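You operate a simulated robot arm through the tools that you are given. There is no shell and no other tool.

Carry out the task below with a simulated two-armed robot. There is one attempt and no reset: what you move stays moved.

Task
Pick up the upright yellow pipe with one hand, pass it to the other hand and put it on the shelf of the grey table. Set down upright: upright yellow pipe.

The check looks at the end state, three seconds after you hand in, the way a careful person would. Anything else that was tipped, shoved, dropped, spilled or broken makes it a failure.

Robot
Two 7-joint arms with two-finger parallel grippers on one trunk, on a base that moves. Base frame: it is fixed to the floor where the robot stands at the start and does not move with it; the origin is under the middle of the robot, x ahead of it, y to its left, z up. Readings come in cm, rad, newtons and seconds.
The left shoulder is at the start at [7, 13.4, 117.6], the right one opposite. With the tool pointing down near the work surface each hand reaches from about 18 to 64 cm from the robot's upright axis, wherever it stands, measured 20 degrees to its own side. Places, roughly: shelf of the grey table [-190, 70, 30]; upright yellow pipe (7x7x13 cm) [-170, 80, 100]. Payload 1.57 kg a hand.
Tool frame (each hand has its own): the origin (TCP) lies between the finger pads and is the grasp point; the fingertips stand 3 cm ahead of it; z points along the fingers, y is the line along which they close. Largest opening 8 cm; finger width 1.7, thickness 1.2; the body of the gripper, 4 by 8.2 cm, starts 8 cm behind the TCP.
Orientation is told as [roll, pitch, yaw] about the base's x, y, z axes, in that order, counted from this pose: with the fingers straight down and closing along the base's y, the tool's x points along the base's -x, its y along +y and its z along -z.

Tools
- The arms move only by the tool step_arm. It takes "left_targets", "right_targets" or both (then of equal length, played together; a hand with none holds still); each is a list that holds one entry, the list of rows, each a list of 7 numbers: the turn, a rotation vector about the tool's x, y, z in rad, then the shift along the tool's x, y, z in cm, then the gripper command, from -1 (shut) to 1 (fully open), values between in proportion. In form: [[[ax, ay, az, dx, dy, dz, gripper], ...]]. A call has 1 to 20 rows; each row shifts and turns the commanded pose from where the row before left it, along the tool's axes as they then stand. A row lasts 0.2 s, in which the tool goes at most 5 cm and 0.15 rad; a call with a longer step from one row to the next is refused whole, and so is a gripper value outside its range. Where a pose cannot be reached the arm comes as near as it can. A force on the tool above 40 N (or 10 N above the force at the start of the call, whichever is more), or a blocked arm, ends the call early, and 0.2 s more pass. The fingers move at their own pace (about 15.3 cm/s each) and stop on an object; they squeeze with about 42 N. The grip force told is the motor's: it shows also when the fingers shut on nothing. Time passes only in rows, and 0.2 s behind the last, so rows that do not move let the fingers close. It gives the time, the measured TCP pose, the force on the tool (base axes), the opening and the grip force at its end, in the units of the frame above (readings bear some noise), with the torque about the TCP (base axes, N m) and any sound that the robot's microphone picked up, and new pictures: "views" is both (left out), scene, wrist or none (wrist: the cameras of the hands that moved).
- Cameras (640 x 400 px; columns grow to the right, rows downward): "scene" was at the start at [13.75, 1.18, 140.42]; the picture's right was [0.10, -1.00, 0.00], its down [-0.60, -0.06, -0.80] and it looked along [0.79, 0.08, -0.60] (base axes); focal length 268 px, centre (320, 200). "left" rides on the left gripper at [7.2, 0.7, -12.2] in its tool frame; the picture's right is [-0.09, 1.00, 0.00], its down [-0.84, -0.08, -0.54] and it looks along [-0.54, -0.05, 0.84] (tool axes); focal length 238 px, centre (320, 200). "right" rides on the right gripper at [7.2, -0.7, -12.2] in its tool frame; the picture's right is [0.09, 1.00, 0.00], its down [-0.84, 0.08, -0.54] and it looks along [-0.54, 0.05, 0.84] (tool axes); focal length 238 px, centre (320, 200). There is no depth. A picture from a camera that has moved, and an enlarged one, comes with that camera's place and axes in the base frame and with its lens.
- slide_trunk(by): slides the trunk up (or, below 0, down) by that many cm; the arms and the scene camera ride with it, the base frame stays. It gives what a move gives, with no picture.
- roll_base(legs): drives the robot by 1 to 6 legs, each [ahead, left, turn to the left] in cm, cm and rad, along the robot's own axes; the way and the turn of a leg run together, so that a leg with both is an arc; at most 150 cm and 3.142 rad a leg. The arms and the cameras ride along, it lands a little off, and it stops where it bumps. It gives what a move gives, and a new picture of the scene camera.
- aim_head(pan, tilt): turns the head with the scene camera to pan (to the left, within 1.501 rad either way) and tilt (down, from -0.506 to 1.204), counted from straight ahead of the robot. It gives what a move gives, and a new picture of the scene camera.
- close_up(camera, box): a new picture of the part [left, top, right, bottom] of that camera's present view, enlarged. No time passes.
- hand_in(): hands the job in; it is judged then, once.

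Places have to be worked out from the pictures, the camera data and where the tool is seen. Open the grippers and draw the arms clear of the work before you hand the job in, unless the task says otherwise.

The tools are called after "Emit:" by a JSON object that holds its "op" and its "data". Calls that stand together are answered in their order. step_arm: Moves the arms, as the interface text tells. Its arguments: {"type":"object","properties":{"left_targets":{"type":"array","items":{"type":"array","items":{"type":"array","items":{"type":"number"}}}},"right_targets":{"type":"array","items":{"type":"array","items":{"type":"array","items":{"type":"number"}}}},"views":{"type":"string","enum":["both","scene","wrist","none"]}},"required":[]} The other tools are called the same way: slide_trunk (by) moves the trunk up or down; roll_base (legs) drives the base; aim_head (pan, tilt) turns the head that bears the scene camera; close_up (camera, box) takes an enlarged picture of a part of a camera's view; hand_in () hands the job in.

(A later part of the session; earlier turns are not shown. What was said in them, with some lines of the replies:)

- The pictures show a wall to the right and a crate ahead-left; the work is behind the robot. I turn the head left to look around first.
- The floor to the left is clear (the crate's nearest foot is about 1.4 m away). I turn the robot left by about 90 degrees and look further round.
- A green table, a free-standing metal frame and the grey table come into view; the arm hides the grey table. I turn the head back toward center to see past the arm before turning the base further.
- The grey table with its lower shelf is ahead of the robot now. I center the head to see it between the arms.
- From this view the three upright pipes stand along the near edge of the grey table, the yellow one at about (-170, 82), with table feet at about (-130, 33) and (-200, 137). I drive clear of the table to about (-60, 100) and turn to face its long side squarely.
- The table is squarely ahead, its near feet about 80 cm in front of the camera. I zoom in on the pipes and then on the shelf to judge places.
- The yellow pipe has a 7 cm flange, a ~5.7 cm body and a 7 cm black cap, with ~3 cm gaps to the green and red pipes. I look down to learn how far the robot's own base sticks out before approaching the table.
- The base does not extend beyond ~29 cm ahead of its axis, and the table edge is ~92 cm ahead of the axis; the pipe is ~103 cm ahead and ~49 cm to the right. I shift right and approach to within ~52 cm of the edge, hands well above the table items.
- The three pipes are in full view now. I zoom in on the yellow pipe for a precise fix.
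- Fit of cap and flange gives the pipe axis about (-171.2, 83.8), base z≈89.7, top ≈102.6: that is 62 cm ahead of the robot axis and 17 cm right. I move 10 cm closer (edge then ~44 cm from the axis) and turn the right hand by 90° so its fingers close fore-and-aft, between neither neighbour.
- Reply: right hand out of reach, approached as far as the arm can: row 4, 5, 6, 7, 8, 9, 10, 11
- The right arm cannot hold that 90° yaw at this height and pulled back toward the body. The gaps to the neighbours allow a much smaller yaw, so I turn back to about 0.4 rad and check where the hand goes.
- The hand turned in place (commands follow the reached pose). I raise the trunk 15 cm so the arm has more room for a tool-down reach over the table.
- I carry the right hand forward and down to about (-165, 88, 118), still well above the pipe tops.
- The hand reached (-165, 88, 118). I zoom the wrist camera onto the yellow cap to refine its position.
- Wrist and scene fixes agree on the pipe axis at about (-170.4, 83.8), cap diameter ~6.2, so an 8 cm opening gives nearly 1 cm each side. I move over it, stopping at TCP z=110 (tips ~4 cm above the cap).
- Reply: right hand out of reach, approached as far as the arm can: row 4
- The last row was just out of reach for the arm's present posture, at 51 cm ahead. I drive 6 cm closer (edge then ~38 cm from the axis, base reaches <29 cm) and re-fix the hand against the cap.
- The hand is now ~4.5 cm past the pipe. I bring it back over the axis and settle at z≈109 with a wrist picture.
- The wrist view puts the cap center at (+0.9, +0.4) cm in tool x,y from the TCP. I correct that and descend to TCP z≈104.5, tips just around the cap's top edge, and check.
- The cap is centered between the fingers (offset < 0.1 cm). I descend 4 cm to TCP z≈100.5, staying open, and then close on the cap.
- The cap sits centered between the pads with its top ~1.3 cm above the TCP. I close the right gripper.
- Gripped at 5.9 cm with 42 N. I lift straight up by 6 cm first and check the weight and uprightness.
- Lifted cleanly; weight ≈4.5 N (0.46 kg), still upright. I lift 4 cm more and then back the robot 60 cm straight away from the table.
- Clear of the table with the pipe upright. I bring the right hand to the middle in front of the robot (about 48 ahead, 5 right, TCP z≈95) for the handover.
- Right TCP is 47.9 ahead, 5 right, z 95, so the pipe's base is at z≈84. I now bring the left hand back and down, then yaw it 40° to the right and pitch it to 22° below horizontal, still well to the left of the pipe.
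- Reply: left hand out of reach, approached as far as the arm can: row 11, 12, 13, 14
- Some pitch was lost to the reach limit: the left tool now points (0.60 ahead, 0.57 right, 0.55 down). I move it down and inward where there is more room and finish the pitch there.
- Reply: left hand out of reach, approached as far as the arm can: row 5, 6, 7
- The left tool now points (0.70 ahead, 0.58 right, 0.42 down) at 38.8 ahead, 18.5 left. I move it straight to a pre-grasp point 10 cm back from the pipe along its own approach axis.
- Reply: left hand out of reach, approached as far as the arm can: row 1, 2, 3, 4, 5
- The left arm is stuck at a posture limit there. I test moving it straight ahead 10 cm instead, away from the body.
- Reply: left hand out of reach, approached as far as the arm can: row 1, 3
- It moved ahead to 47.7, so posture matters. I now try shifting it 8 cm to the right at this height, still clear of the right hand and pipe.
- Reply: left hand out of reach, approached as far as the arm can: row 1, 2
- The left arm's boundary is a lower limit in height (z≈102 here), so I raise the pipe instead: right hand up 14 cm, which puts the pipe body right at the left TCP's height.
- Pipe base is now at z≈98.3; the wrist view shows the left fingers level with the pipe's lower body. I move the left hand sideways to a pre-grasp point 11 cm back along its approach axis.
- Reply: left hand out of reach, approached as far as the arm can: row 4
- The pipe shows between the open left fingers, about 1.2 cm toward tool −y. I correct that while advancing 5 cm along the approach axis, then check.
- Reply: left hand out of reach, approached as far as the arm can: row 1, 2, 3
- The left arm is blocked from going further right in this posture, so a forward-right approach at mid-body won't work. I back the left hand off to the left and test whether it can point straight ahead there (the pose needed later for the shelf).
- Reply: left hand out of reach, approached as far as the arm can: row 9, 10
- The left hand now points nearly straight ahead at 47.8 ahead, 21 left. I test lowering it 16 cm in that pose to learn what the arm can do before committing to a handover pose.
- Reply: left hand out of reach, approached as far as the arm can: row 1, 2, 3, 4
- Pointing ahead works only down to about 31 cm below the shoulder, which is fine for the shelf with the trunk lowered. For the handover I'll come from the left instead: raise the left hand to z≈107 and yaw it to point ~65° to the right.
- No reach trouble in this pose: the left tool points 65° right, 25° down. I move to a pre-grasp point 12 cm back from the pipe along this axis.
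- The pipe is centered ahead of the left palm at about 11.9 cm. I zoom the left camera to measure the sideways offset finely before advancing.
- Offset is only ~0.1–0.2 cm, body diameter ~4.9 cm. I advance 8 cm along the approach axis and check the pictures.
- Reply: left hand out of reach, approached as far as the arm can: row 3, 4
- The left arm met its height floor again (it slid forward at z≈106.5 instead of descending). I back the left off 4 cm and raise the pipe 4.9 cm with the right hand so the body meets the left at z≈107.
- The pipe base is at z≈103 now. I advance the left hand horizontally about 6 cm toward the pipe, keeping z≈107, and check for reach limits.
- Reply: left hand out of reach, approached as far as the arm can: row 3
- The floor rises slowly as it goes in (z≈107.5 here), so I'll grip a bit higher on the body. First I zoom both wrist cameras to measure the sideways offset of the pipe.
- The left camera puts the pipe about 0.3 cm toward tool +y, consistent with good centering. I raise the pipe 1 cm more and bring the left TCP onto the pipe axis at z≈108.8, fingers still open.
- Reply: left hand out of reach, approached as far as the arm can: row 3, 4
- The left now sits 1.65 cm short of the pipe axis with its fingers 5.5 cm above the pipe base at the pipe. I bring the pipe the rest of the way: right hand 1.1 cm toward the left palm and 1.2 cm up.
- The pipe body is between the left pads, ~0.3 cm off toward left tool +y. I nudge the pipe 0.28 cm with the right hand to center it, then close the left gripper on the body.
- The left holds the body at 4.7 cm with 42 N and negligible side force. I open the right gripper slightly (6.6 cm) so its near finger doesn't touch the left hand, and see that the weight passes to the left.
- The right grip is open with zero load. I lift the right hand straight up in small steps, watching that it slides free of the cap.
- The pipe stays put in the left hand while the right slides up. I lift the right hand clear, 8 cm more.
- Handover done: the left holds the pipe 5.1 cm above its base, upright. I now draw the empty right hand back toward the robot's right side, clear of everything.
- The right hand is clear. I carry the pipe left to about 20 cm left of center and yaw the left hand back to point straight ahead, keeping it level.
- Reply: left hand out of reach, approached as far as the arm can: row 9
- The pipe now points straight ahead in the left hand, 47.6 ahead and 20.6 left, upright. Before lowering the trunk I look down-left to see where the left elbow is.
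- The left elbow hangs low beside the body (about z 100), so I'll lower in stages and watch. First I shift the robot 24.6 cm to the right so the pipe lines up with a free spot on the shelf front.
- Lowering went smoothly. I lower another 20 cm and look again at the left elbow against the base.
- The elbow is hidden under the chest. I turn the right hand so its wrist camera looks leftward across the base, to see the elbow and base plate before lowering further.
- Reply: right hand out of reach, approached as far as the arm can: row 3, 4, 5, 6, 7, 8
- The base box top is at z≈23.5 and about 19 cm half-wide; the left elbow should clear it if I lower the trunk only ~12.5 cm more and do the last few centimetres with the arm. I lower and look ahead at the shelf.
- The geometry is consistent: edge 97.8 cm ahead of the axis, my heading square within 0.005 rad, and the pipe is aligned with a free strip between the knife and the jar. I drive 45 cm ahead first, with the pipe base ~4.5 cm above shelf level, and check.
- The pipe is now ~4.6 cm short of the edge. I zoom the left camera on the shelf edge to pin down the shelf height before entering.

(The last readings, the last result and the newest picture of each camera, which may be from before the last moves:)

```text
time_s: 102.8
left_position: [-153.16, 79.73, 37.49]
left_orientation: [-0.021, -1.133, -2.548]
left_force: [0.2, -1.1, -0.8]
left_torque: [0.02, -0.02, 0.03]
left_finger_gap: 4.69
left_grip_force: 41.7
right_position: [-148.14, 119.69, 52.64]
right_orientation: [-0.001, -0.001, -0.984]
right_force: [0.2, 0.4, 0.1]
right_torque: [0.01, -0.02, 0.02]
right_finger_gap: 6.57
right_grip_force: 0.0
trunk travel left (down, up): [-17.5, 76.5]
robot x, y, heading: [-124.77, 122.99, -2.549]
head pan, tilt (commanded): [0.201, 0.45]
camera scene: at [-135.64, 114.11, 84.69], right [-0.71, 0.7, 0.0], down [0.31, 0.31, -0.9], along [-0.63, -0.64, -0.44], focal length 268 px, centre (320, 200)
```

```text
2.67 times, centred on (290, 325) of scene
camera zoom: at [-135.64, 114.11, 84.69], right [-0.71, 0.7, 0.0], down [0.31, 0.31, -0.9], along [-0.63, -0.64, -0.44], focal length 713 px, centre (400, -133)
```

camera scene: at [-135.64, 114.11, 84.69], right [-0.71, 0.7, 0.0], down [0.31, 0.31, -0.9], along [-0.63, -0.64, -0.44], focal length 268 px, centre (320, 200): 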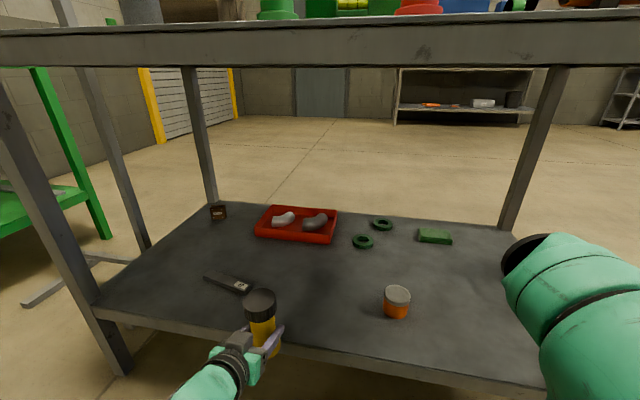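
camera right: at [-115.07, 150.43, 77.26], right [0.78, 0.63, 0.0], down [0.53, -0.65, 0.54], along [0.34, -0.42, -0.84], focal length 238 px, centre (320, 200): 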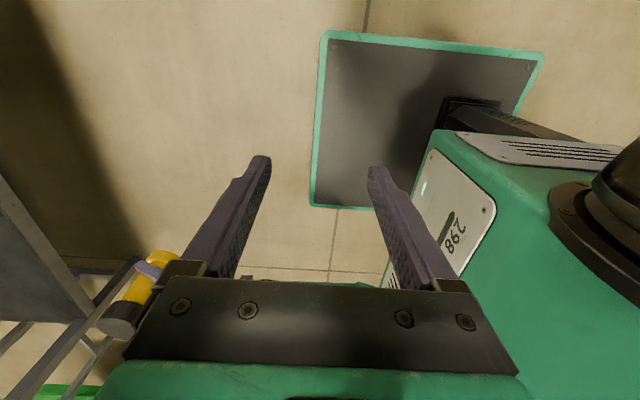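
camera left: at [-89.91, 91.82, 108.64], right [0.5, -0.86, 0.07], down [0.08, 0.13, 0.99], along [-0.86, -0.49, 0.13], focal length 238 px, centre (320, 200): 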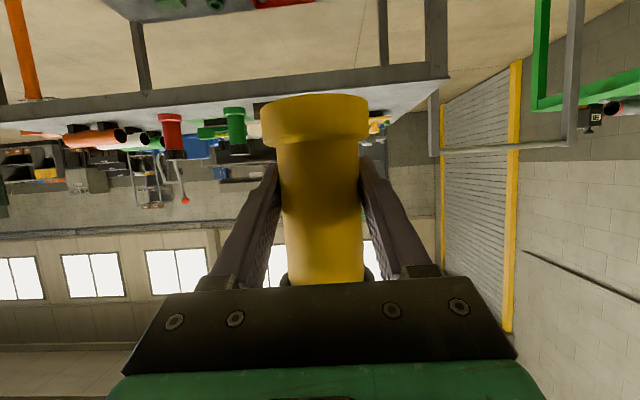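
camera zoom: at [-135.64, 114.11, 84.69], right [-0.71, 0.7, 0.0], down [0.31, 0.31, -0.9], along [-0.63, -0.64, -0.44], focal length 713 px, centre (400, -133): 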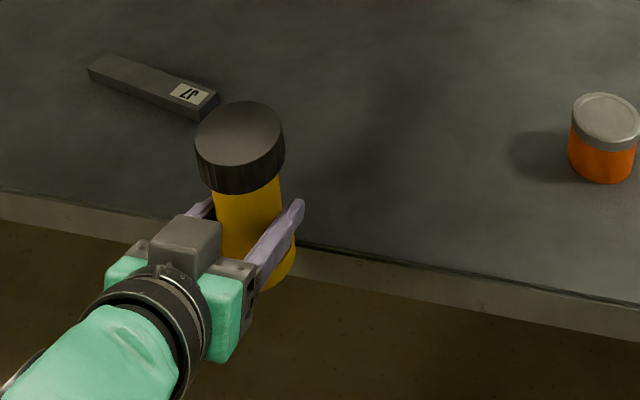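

The shelf's front beam top is at z≈29.0 and the pipe's base at ≈32.5, so there are ~3.5 cm to spare. I drive the last 12 cm, bringing the pipe about 7.5 cm inside the edge.

Emit:
{"op": "roll_base", "data": {"legs": [[12, 0, 0]]}}

Emit:
{"op": "close_up", "data": {"camera": "left", "box": [140, 20, 460, 220]}}

Emit:
{"op": "close_up", "data": {"camera": "scene", "box": [150, 230, 420, 400]}}

```text
time_s: 104.0
left_position: [-163.07, 73.1, 37.45]
left_orientation: [-0.025, -1.133, -2.548]
left_force: [-1.0, -0.1, 0.3]
left_torque: [0.01, -0.01, 0.04]
left_finger_gap: 4.69
left_grip_force: 42.5
right_position: [-158.17, 112.94, 52.71]
right_orientation: [-0.003, -0.001, -0.985]
right_force: [0.0, -0.4, -0.2]
right_torque: [0.04, 0.01, 0.03]
right_finger_gap: 6.59
right_grip_force: 0.1
trunk travel left (down, up): [-17.5, 76.5]
robot x, y, heading: [-135.11, 116.48, -2.543]
head pan, tilt (commanded): [0.201, 0.45]
camera scene: at [-145.58, 107.43, 84.68], right [-0.71, 0.7, 0.0], down [0.31, 0.31, -0.9], along [-0.63, -0.64, -0.44], focal length 268 px, centre (320, 200)
```

scene: 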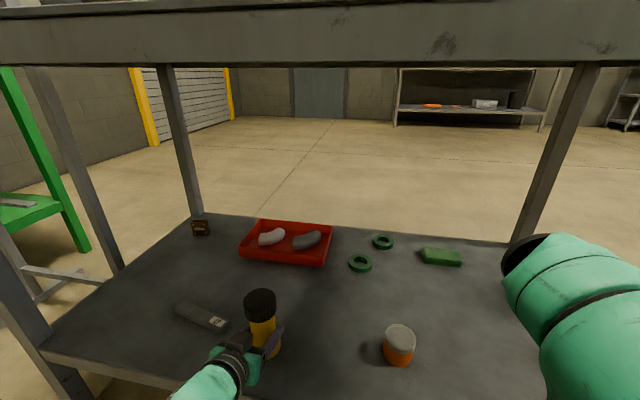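

```text
2.00 times, centred on (300, 120) of left
camera zoom: at [-150.74, 80.35, 36.13], right [0.51, -0.86, 0.07], down [0.08, 0.13, 0.99], along [-0.86, -0.5, 0.13], focal length 477 px, centre (360, 360)
```

zoom: 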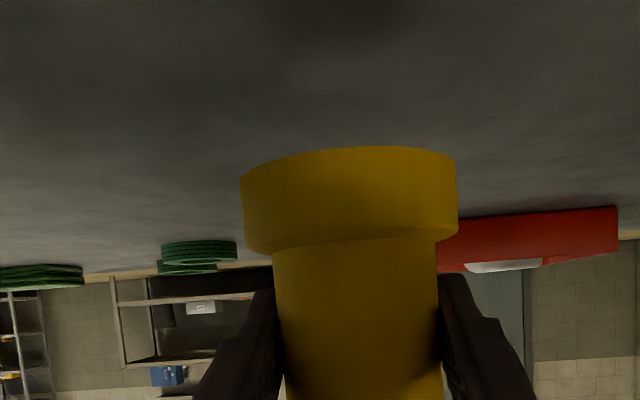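

```text
2.35 times, centred on (285, 315) of scene
camera zoom: at [-145.58, 107.43, 84.68], right [-0.71, 0.7, 0.0], down [0.31, 0.31, -0.9], along [-0.63, -0.64, -0.44], focal length 629 px, centre (402, -71)
```

zoom: 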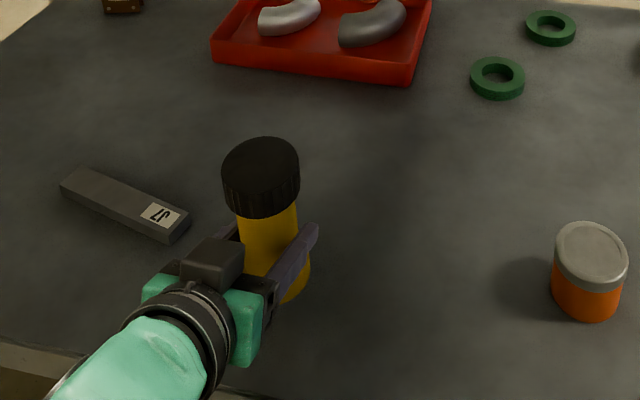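

The pipe axis is now ~7.4 cm inside the shelf edge, 12 cm clear of the knife. I lower it with the arm by 2.6 cm first.

Emit:
{"op": "step_arm", "data": {"left_targets": [[[0, 0, 0, 0.815, 0.009, 0.381, -1], [0, 0, 0, 0.815, 0.009, 0.381, -1], [0, 0, 0, 0.725, 0.008, 0.339, -1], [0, 0, 0, 0, 0, 0, -1]]], "views": "both"}}

Emit:
{"op": "close_up", "data": {"camera": "left", "box": [140, 0, 460, 200]}}

```text
time_s: 105.0
left_position: [-163.31, 73.09, 35.0]
left_orientation: [-0.022, -1.133, -2.548]
left_force: [0.1, 0.0, 0.1]
left_torque: [0.01, 0.0, -0.02]
left_finger_gap: 4.68
left_grip_force: 41.7
right_position: [-158.15, 112.82, 52.62]
right_orientation: [-0.001, 0.0, -0.985]
right_force: [-0.1, 0.4, -0.7]
right_torque: [-0.01, -0.02, -0.01]
right_finger_gap: 6.62
right_grip_force: 0.1
trunk travel left (down, up): [-17.5, 76.5]
robot x, y, heading: [-135.06, 116.56, -2.548]
head pan, tilt (commanded): [0.201, 0.45]
camera scene: at [-145.57, 107.43, 84.69], right [-0.71, 0.7, 0.0], down [0.31, 0.31, -0.9], along [-0.63, -0.64, -0.44], focal length 268 px, centre (320, 200)
camera left: at [-150.72, 80.36, 33.53], right [0.51, -0.86, 0.07], down [0.08, 0.13, 0.99], along [-0.86, -0.5, 0.13], focal length 238 px, centre (320, 200)
```

scene: 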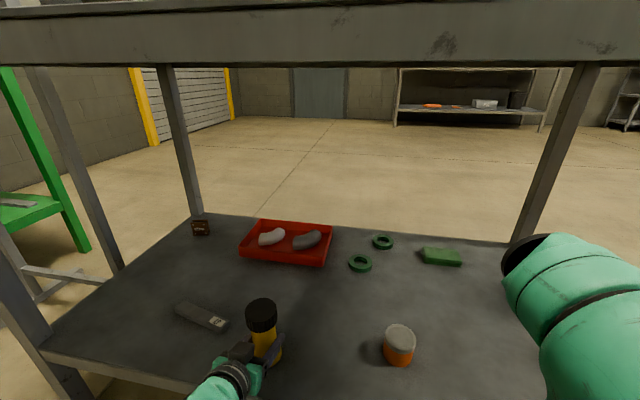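
left: 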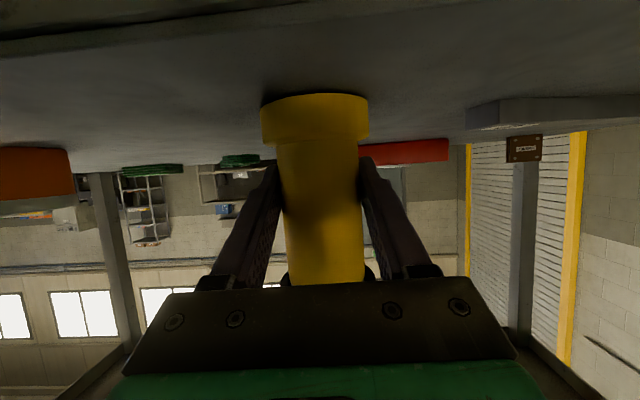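

```text
2.00 times, centred on (300, 100) of left
camera zoom: at [-150.72, 80.36, 33.53], right [0.51, -0.86, 0.07], down [0.08, 0.13, 0.99], along [-0.86, -0.5, 0.13], focal length 477 px, centre (360, 400)
```

zoom: 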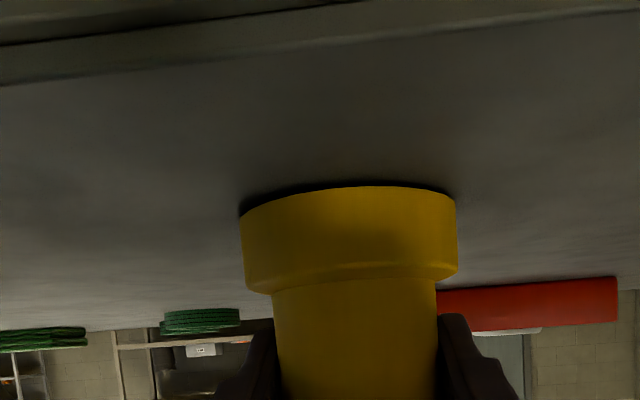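

The contact shadow shows the base is within about a centimetre of the shelf. I lower in 2 mm steps and watch the force.

Emit:
{"op": "step_arm", "data": {"left_targets": [[[0, 0, 0, 0.181, 0.002, 0.085, -1], [0, 0, 0, 0.181, 0.002, 0.085, -1], [0, 0, 0, 0, 0, 0, -1]]], "views": "wrist"}}

Emit:
{"op": "close_up", "data": {"camera": "left", "box": [240, 70, 400, 170]}}

```text
time_s: 105.8
left_position: [-163.15, 73.11, 34.75]
left_orientation: [-0.019, -1.137, -2.552]
left_force: [0.1, -0.5, 5.8]
left_torque: [-0.04, -0.2, -0.02]
left_finger_gap: 4.69
left_grip_force: 41.5
right_position: [-157.96, 113.05, 52.72]
right_orientation: [-0.004, -0.001, -0.983]
right_force: [1.0, -0.5, -0.4]
right_torque: [-0.01, 0.01, 0.03]
right_finger_gap: 6.6
right_grip_force: 0.1
trunk travel left (down, up): [-17.5, 76.5]
robot x, y, heading: [-135.0, 116.42, -2.546]
head pan, tilt (commanded): [0.201, 0.45]
camera left: at [-150.76, 80.34, 33.29], right [0.51, -0.86, 0.08], down [0.08, 0.13, 0.99], along [-0.86, -0.49, 0.14], focal length 238 px, centre (320, 200)
```

left: 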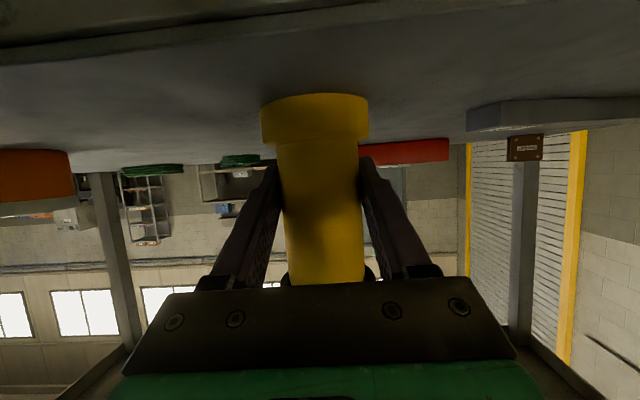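

```text
4.00 times, centred on (320, 120) of left
camera zoom: at [-150.76, 80.34, 33.29], right [0.51, -0.86, 0.08], down [0.08, 0.13, 0.99], along [-0.86, -0.49, 0.14], focal length 953 px, centre (320, 520)
```

zoom: 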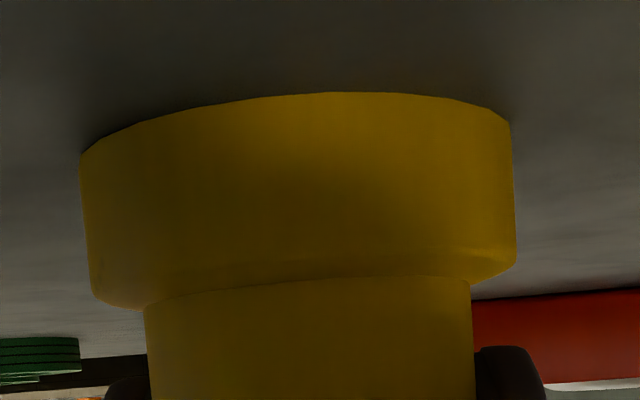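

Contact: +5.8 N on the near rim, torque consistent with the base resting on the shelf with negligible tilt. I release gently: open a little first, then fully.

Emit:
{"op": "step_arm", "data": {"left_targets": [[[0, 0, 0, 0, 0, 0, 0.22], [0, 0, 0, 0, 0, 0, 0.3], [0, 0, 0, 0, 0, 0, 0.5], [0, 0, 0, 0, 0, 0, 0.8], [0, 0, 0, 0, 0, 0, 1], [0, 0, 0, 0, 0, 0, 1]]], "views": "both"}}

Emit:
{"op": "close_up", "data": {"camera": "scene", "box": [170, 270, 380, 400]}}

```text
time_s: 107.2
left_position: [-163.14, 73.08, 34.5]
left_orientation: [-0.022, -1.135, -2.55]
left_force: [0.0, 1.2, 0.1]
left_torque: [-0.01, -0.01, -0.01]
left_finger_gap: 8.01
left_grip_force: 0.1
right_position: [-158.01, 112.98, 52.78]
right_orientation: [-0.002, -0.002, -0.984]
right_force: [0.2, 0.2, 0.3]
right_torque: [0.0, 0.0, 0.0]
right_finger_gap: 6.59
right_grip_force: 0.0
trunk travel left (down, up): [-17.5, 76.5]
robot x, y, heading: [-135.42, 116.46, -2.55]
head pan, tilt (commanded): [0.201, 0.45]
camera scene: at [-145.55, 107.47, 84.7], right [-0.71, 0.7, 0.0], down [0.31, 0.31, -0.9], along [-0.63, -0.64, -0.44], focal length 268 px, centre (320, 200)
camera left: at [-150.73, 80.36, 33.17], right [0.51, -0.86, 0.07], down [0.08, 0.13, 0.99], along [-0.86, -0.5, 0.13], focal length 238 px, centre (320, 200)
```

scene: 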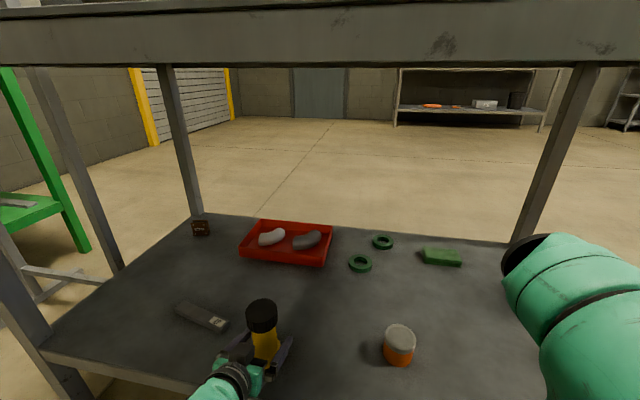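
left: 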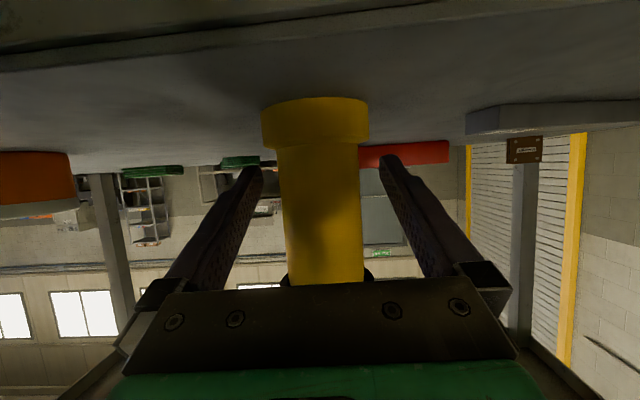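

```text
3.05 times, centred on (275, 335) of scene
camera zoom: at [-145.55, 107.47, 84.7], right [-0.71, 0.7, 0.0], down [0.31, 0.31, -0.9], along [-0.63, -0.64, -0.44], focal length 815 px, centre (457, -211)
```

zoom: 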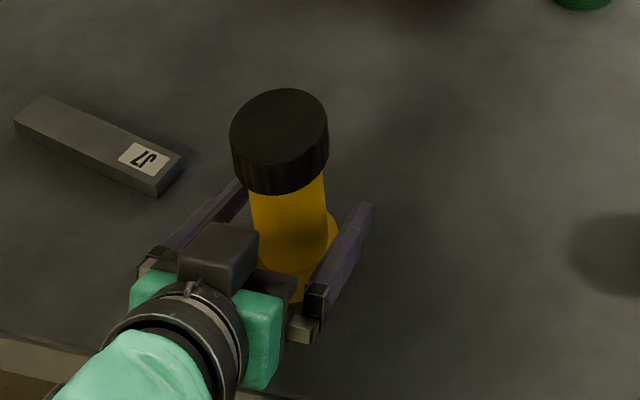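

Released; the pipe stands upright on its own with the fingers evenly spaced around it. I back the base straight out 8 cm and check that nothing is touched.

Emit:
{"op": "roll_base", "data": {"legs": [[-8, 0, 0]]}}

Emit:
{"op": "close_up", "data": {"camera": "scene", "box": [170, 250, 410, 400]}}

Emit:
{"op": "close_up", "data": {"camera": "left", "box": [0, 0, 640, 400]}}

```text
time_s: 108.2
left_position: [-156.54, 77.62, 34.57]
left_orientation: [-0.023, -1.135, -2.551]
left_force: [-0.1, -0.3, -0.1]
left_torque: [0.02, -0.03, 0.0]
left_finger_gap: 8.0
left_grip_force: 0.0
right_position: [-151.4, 117.33, 52.76]
right_orientation: [-0.001, -0.001, -0.985]
right_force: [-1.1, -0.4, -0.2]
right_torque: [-0.01, -0.02, 0.0]
right_finger_gap: 6.61
right_grip_force: 0.0
trunk travel left (down, up): [-17.5, 76.5]
robot x, y, heading: [-127.84, 121.15, -2.549]
head pan, tilt (commanded): [0.201, 0.45]
camera scene: at [-138.91, 111.94, 84.7], right [-0.71, 0.7, 0.0], down [0.31, 0.31, -0.9], along [-0.63, -0.64, -0.44], focal length 268 px, centre (320, 200)
```

scene: 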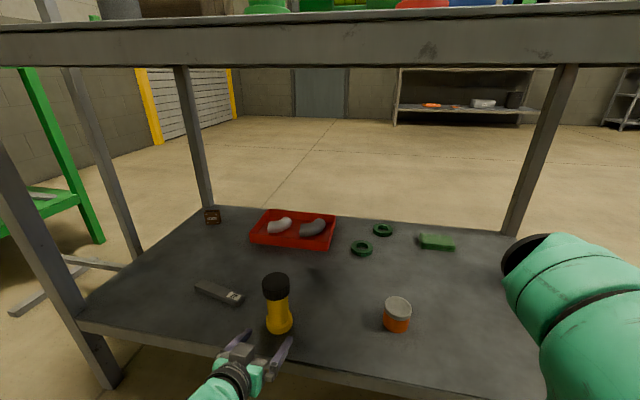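

```text
2.67 times, centred on (290, 325) of scene
camera zoom: at [-138.91, 111.94, 84.7], right [-0.71, 0.7, 0.0], down [0.31, 0.31, -0.9], along [-0.63, -0.64, -0.44], focal length 713 px, centre (400, -133)
```

zoom: 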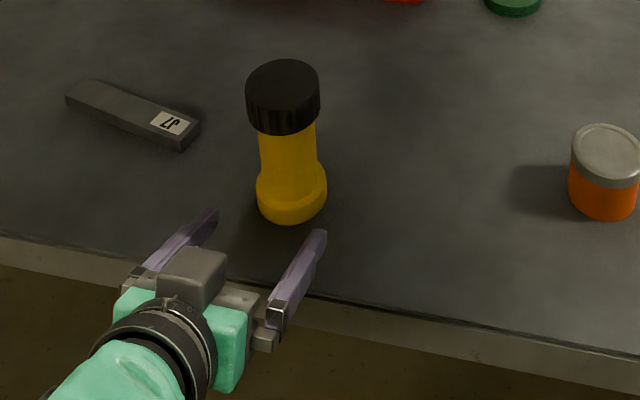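

```text
1.00 times, centred on (320, 200) of left (not enlarged: the box is as wide or as high as the picture)
camera zoom: at [-144.09, 84.83, 33.18], right [0.51, -0.86, 0.07], down [0.08, 0.13, 0.99], along [-0.86, -0.5, 0.13], focal length 238 px, centre (320, 200)
```

zoom: 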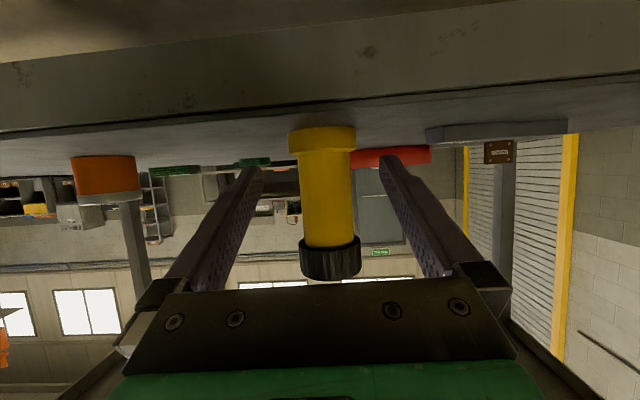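

The pipe stands upright alone on the shelf, nothing disturbed. I back away another 50 cm and fully open the right gripper too.

Emit:
{"op": "roll_base", "data": {"legs": [[-50, 0, 0]]}}

Emit:
{"op": "step_arm", "data": {"right_targets": [[[0, 0, 0, 0, 0, 0, 1], [0, 0, 0, 0, 0, 0, 1]]], "views": "scene"}}

Emit:
{"op": "close_up", "data": {"camera": "scene", "box": [140, 0, 540, 260]}}

```text
time_s: 111.2
left_position: [-115.64, 105.19, 34.56]
left_orientation: [-0.022, -1.136, -2.553]
left_force: [0.1, -0.7, -0.1]
left_torque: [0.02, 0.0, -0.01]
left_finger_gap: 7.98
left_grip_force: 0.1
right_position: [-110.42, 144.95, 52.73]
right_orientation: [0.0, -0.001, -0.987]
right_force: [0.0, 0.0, -0.2]
right_torque: [0.02, 0.0, -0.02]
right_finger_gap: 6.58
right_grip_force: 0.0
trunk travel left (down, up): [-17.5, 76.5]
robot x, y, heading: [-87.33, 148.38, -2.554]
head pan, tilt (commanded): [0.201, 0.45]
camera scene: at [-97.91, 139.53, 84.7], right [-0.71, 0.7, 0.0], down [0.31, 0.31, -0.9], along [-0.63, -0.64, -0.44], focal length 268 px, centre (320, 200)
```

scene: 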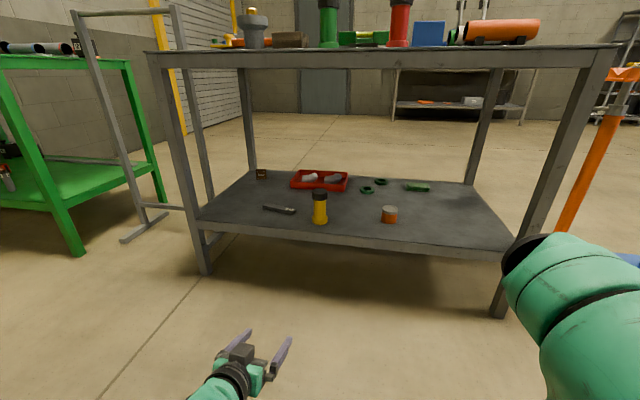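

```text
time_s: 111.8
left_position: [-115.59, 105.26, 34.62]
left_orientation: [-0.02, -1.137, -2.554]
left_force: [0.9, -0.5, -0.1]
left_torque: [0.0, 0.01, 0.02]
left_finger_gap: 7.99
left_grip_force: 0.0
right_position: [-110.26, 144.98, 52.65]
right_orientation: [-0.002, 0.0, -0.989]
right_force: [0.4, 0.5, -0.4]
right_torque: [-0.01, 0.01, -0.03]
right_finger_gap: 8.01
right_grip_force: 0.0
trunk travel left (down, up): [-17.5, 76.5]
robot x, y, heading: [-87.53, 148.66, -2.552]
head pan, tilt (commanded): [0.201, 0.45]
camera scene: at [-97.91, 139.53, 84.7], right [-0.71, 0.7, 0.0], down [0.31, 0.31, -0.9], along [-0.63, -0.64, -0.44], focal length 268 px, centre (320, 200)
```

scene: 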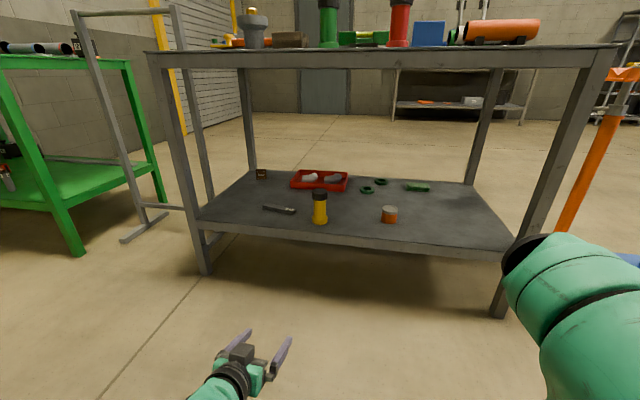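

```text
1.54 times, centred on (340, 130) of scene
camera zoom: at [-97.91, 139.53, 84.7], right [-0.71, 0.7, 0.0], down [0.31, 0.31, -0.9], along [-0.63, -0.64, -0.44], focal length 412 px, centre (289, 308)
```

zoom: 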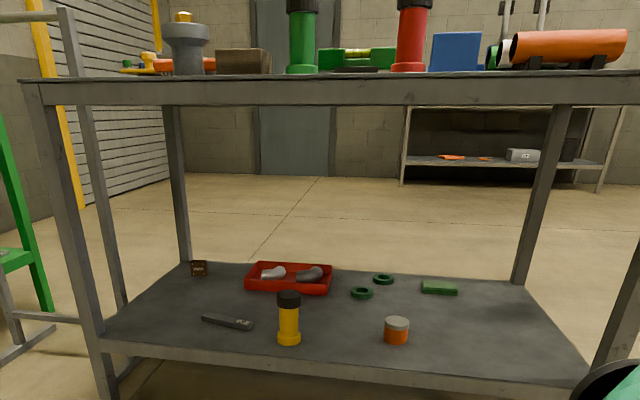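

The yellow pipe stands upright on the grey table's shelf. The green and red pipes and everything else are in place, both grippers are open, and the arms are well clear, so I hand the job in.

Emit:
{"op": "hand_in", "data": {}}

```text
The job is handed in.
```

The yellow pipe is standing upright on the shelf of the grey table, about 7 cm in from the front edge, and the job is handed in.

The right hand picked it up by its black cap. In front of the robot it passed the pipe to the left hand, which set it down on the shelf.

In the last pictures the green and red pipes, the other items on the table and shelf, and the table itself all look undisturbed. Both grippers are open and the robot has backed about 50 cm clear of the table. I have not seen the judge's result.
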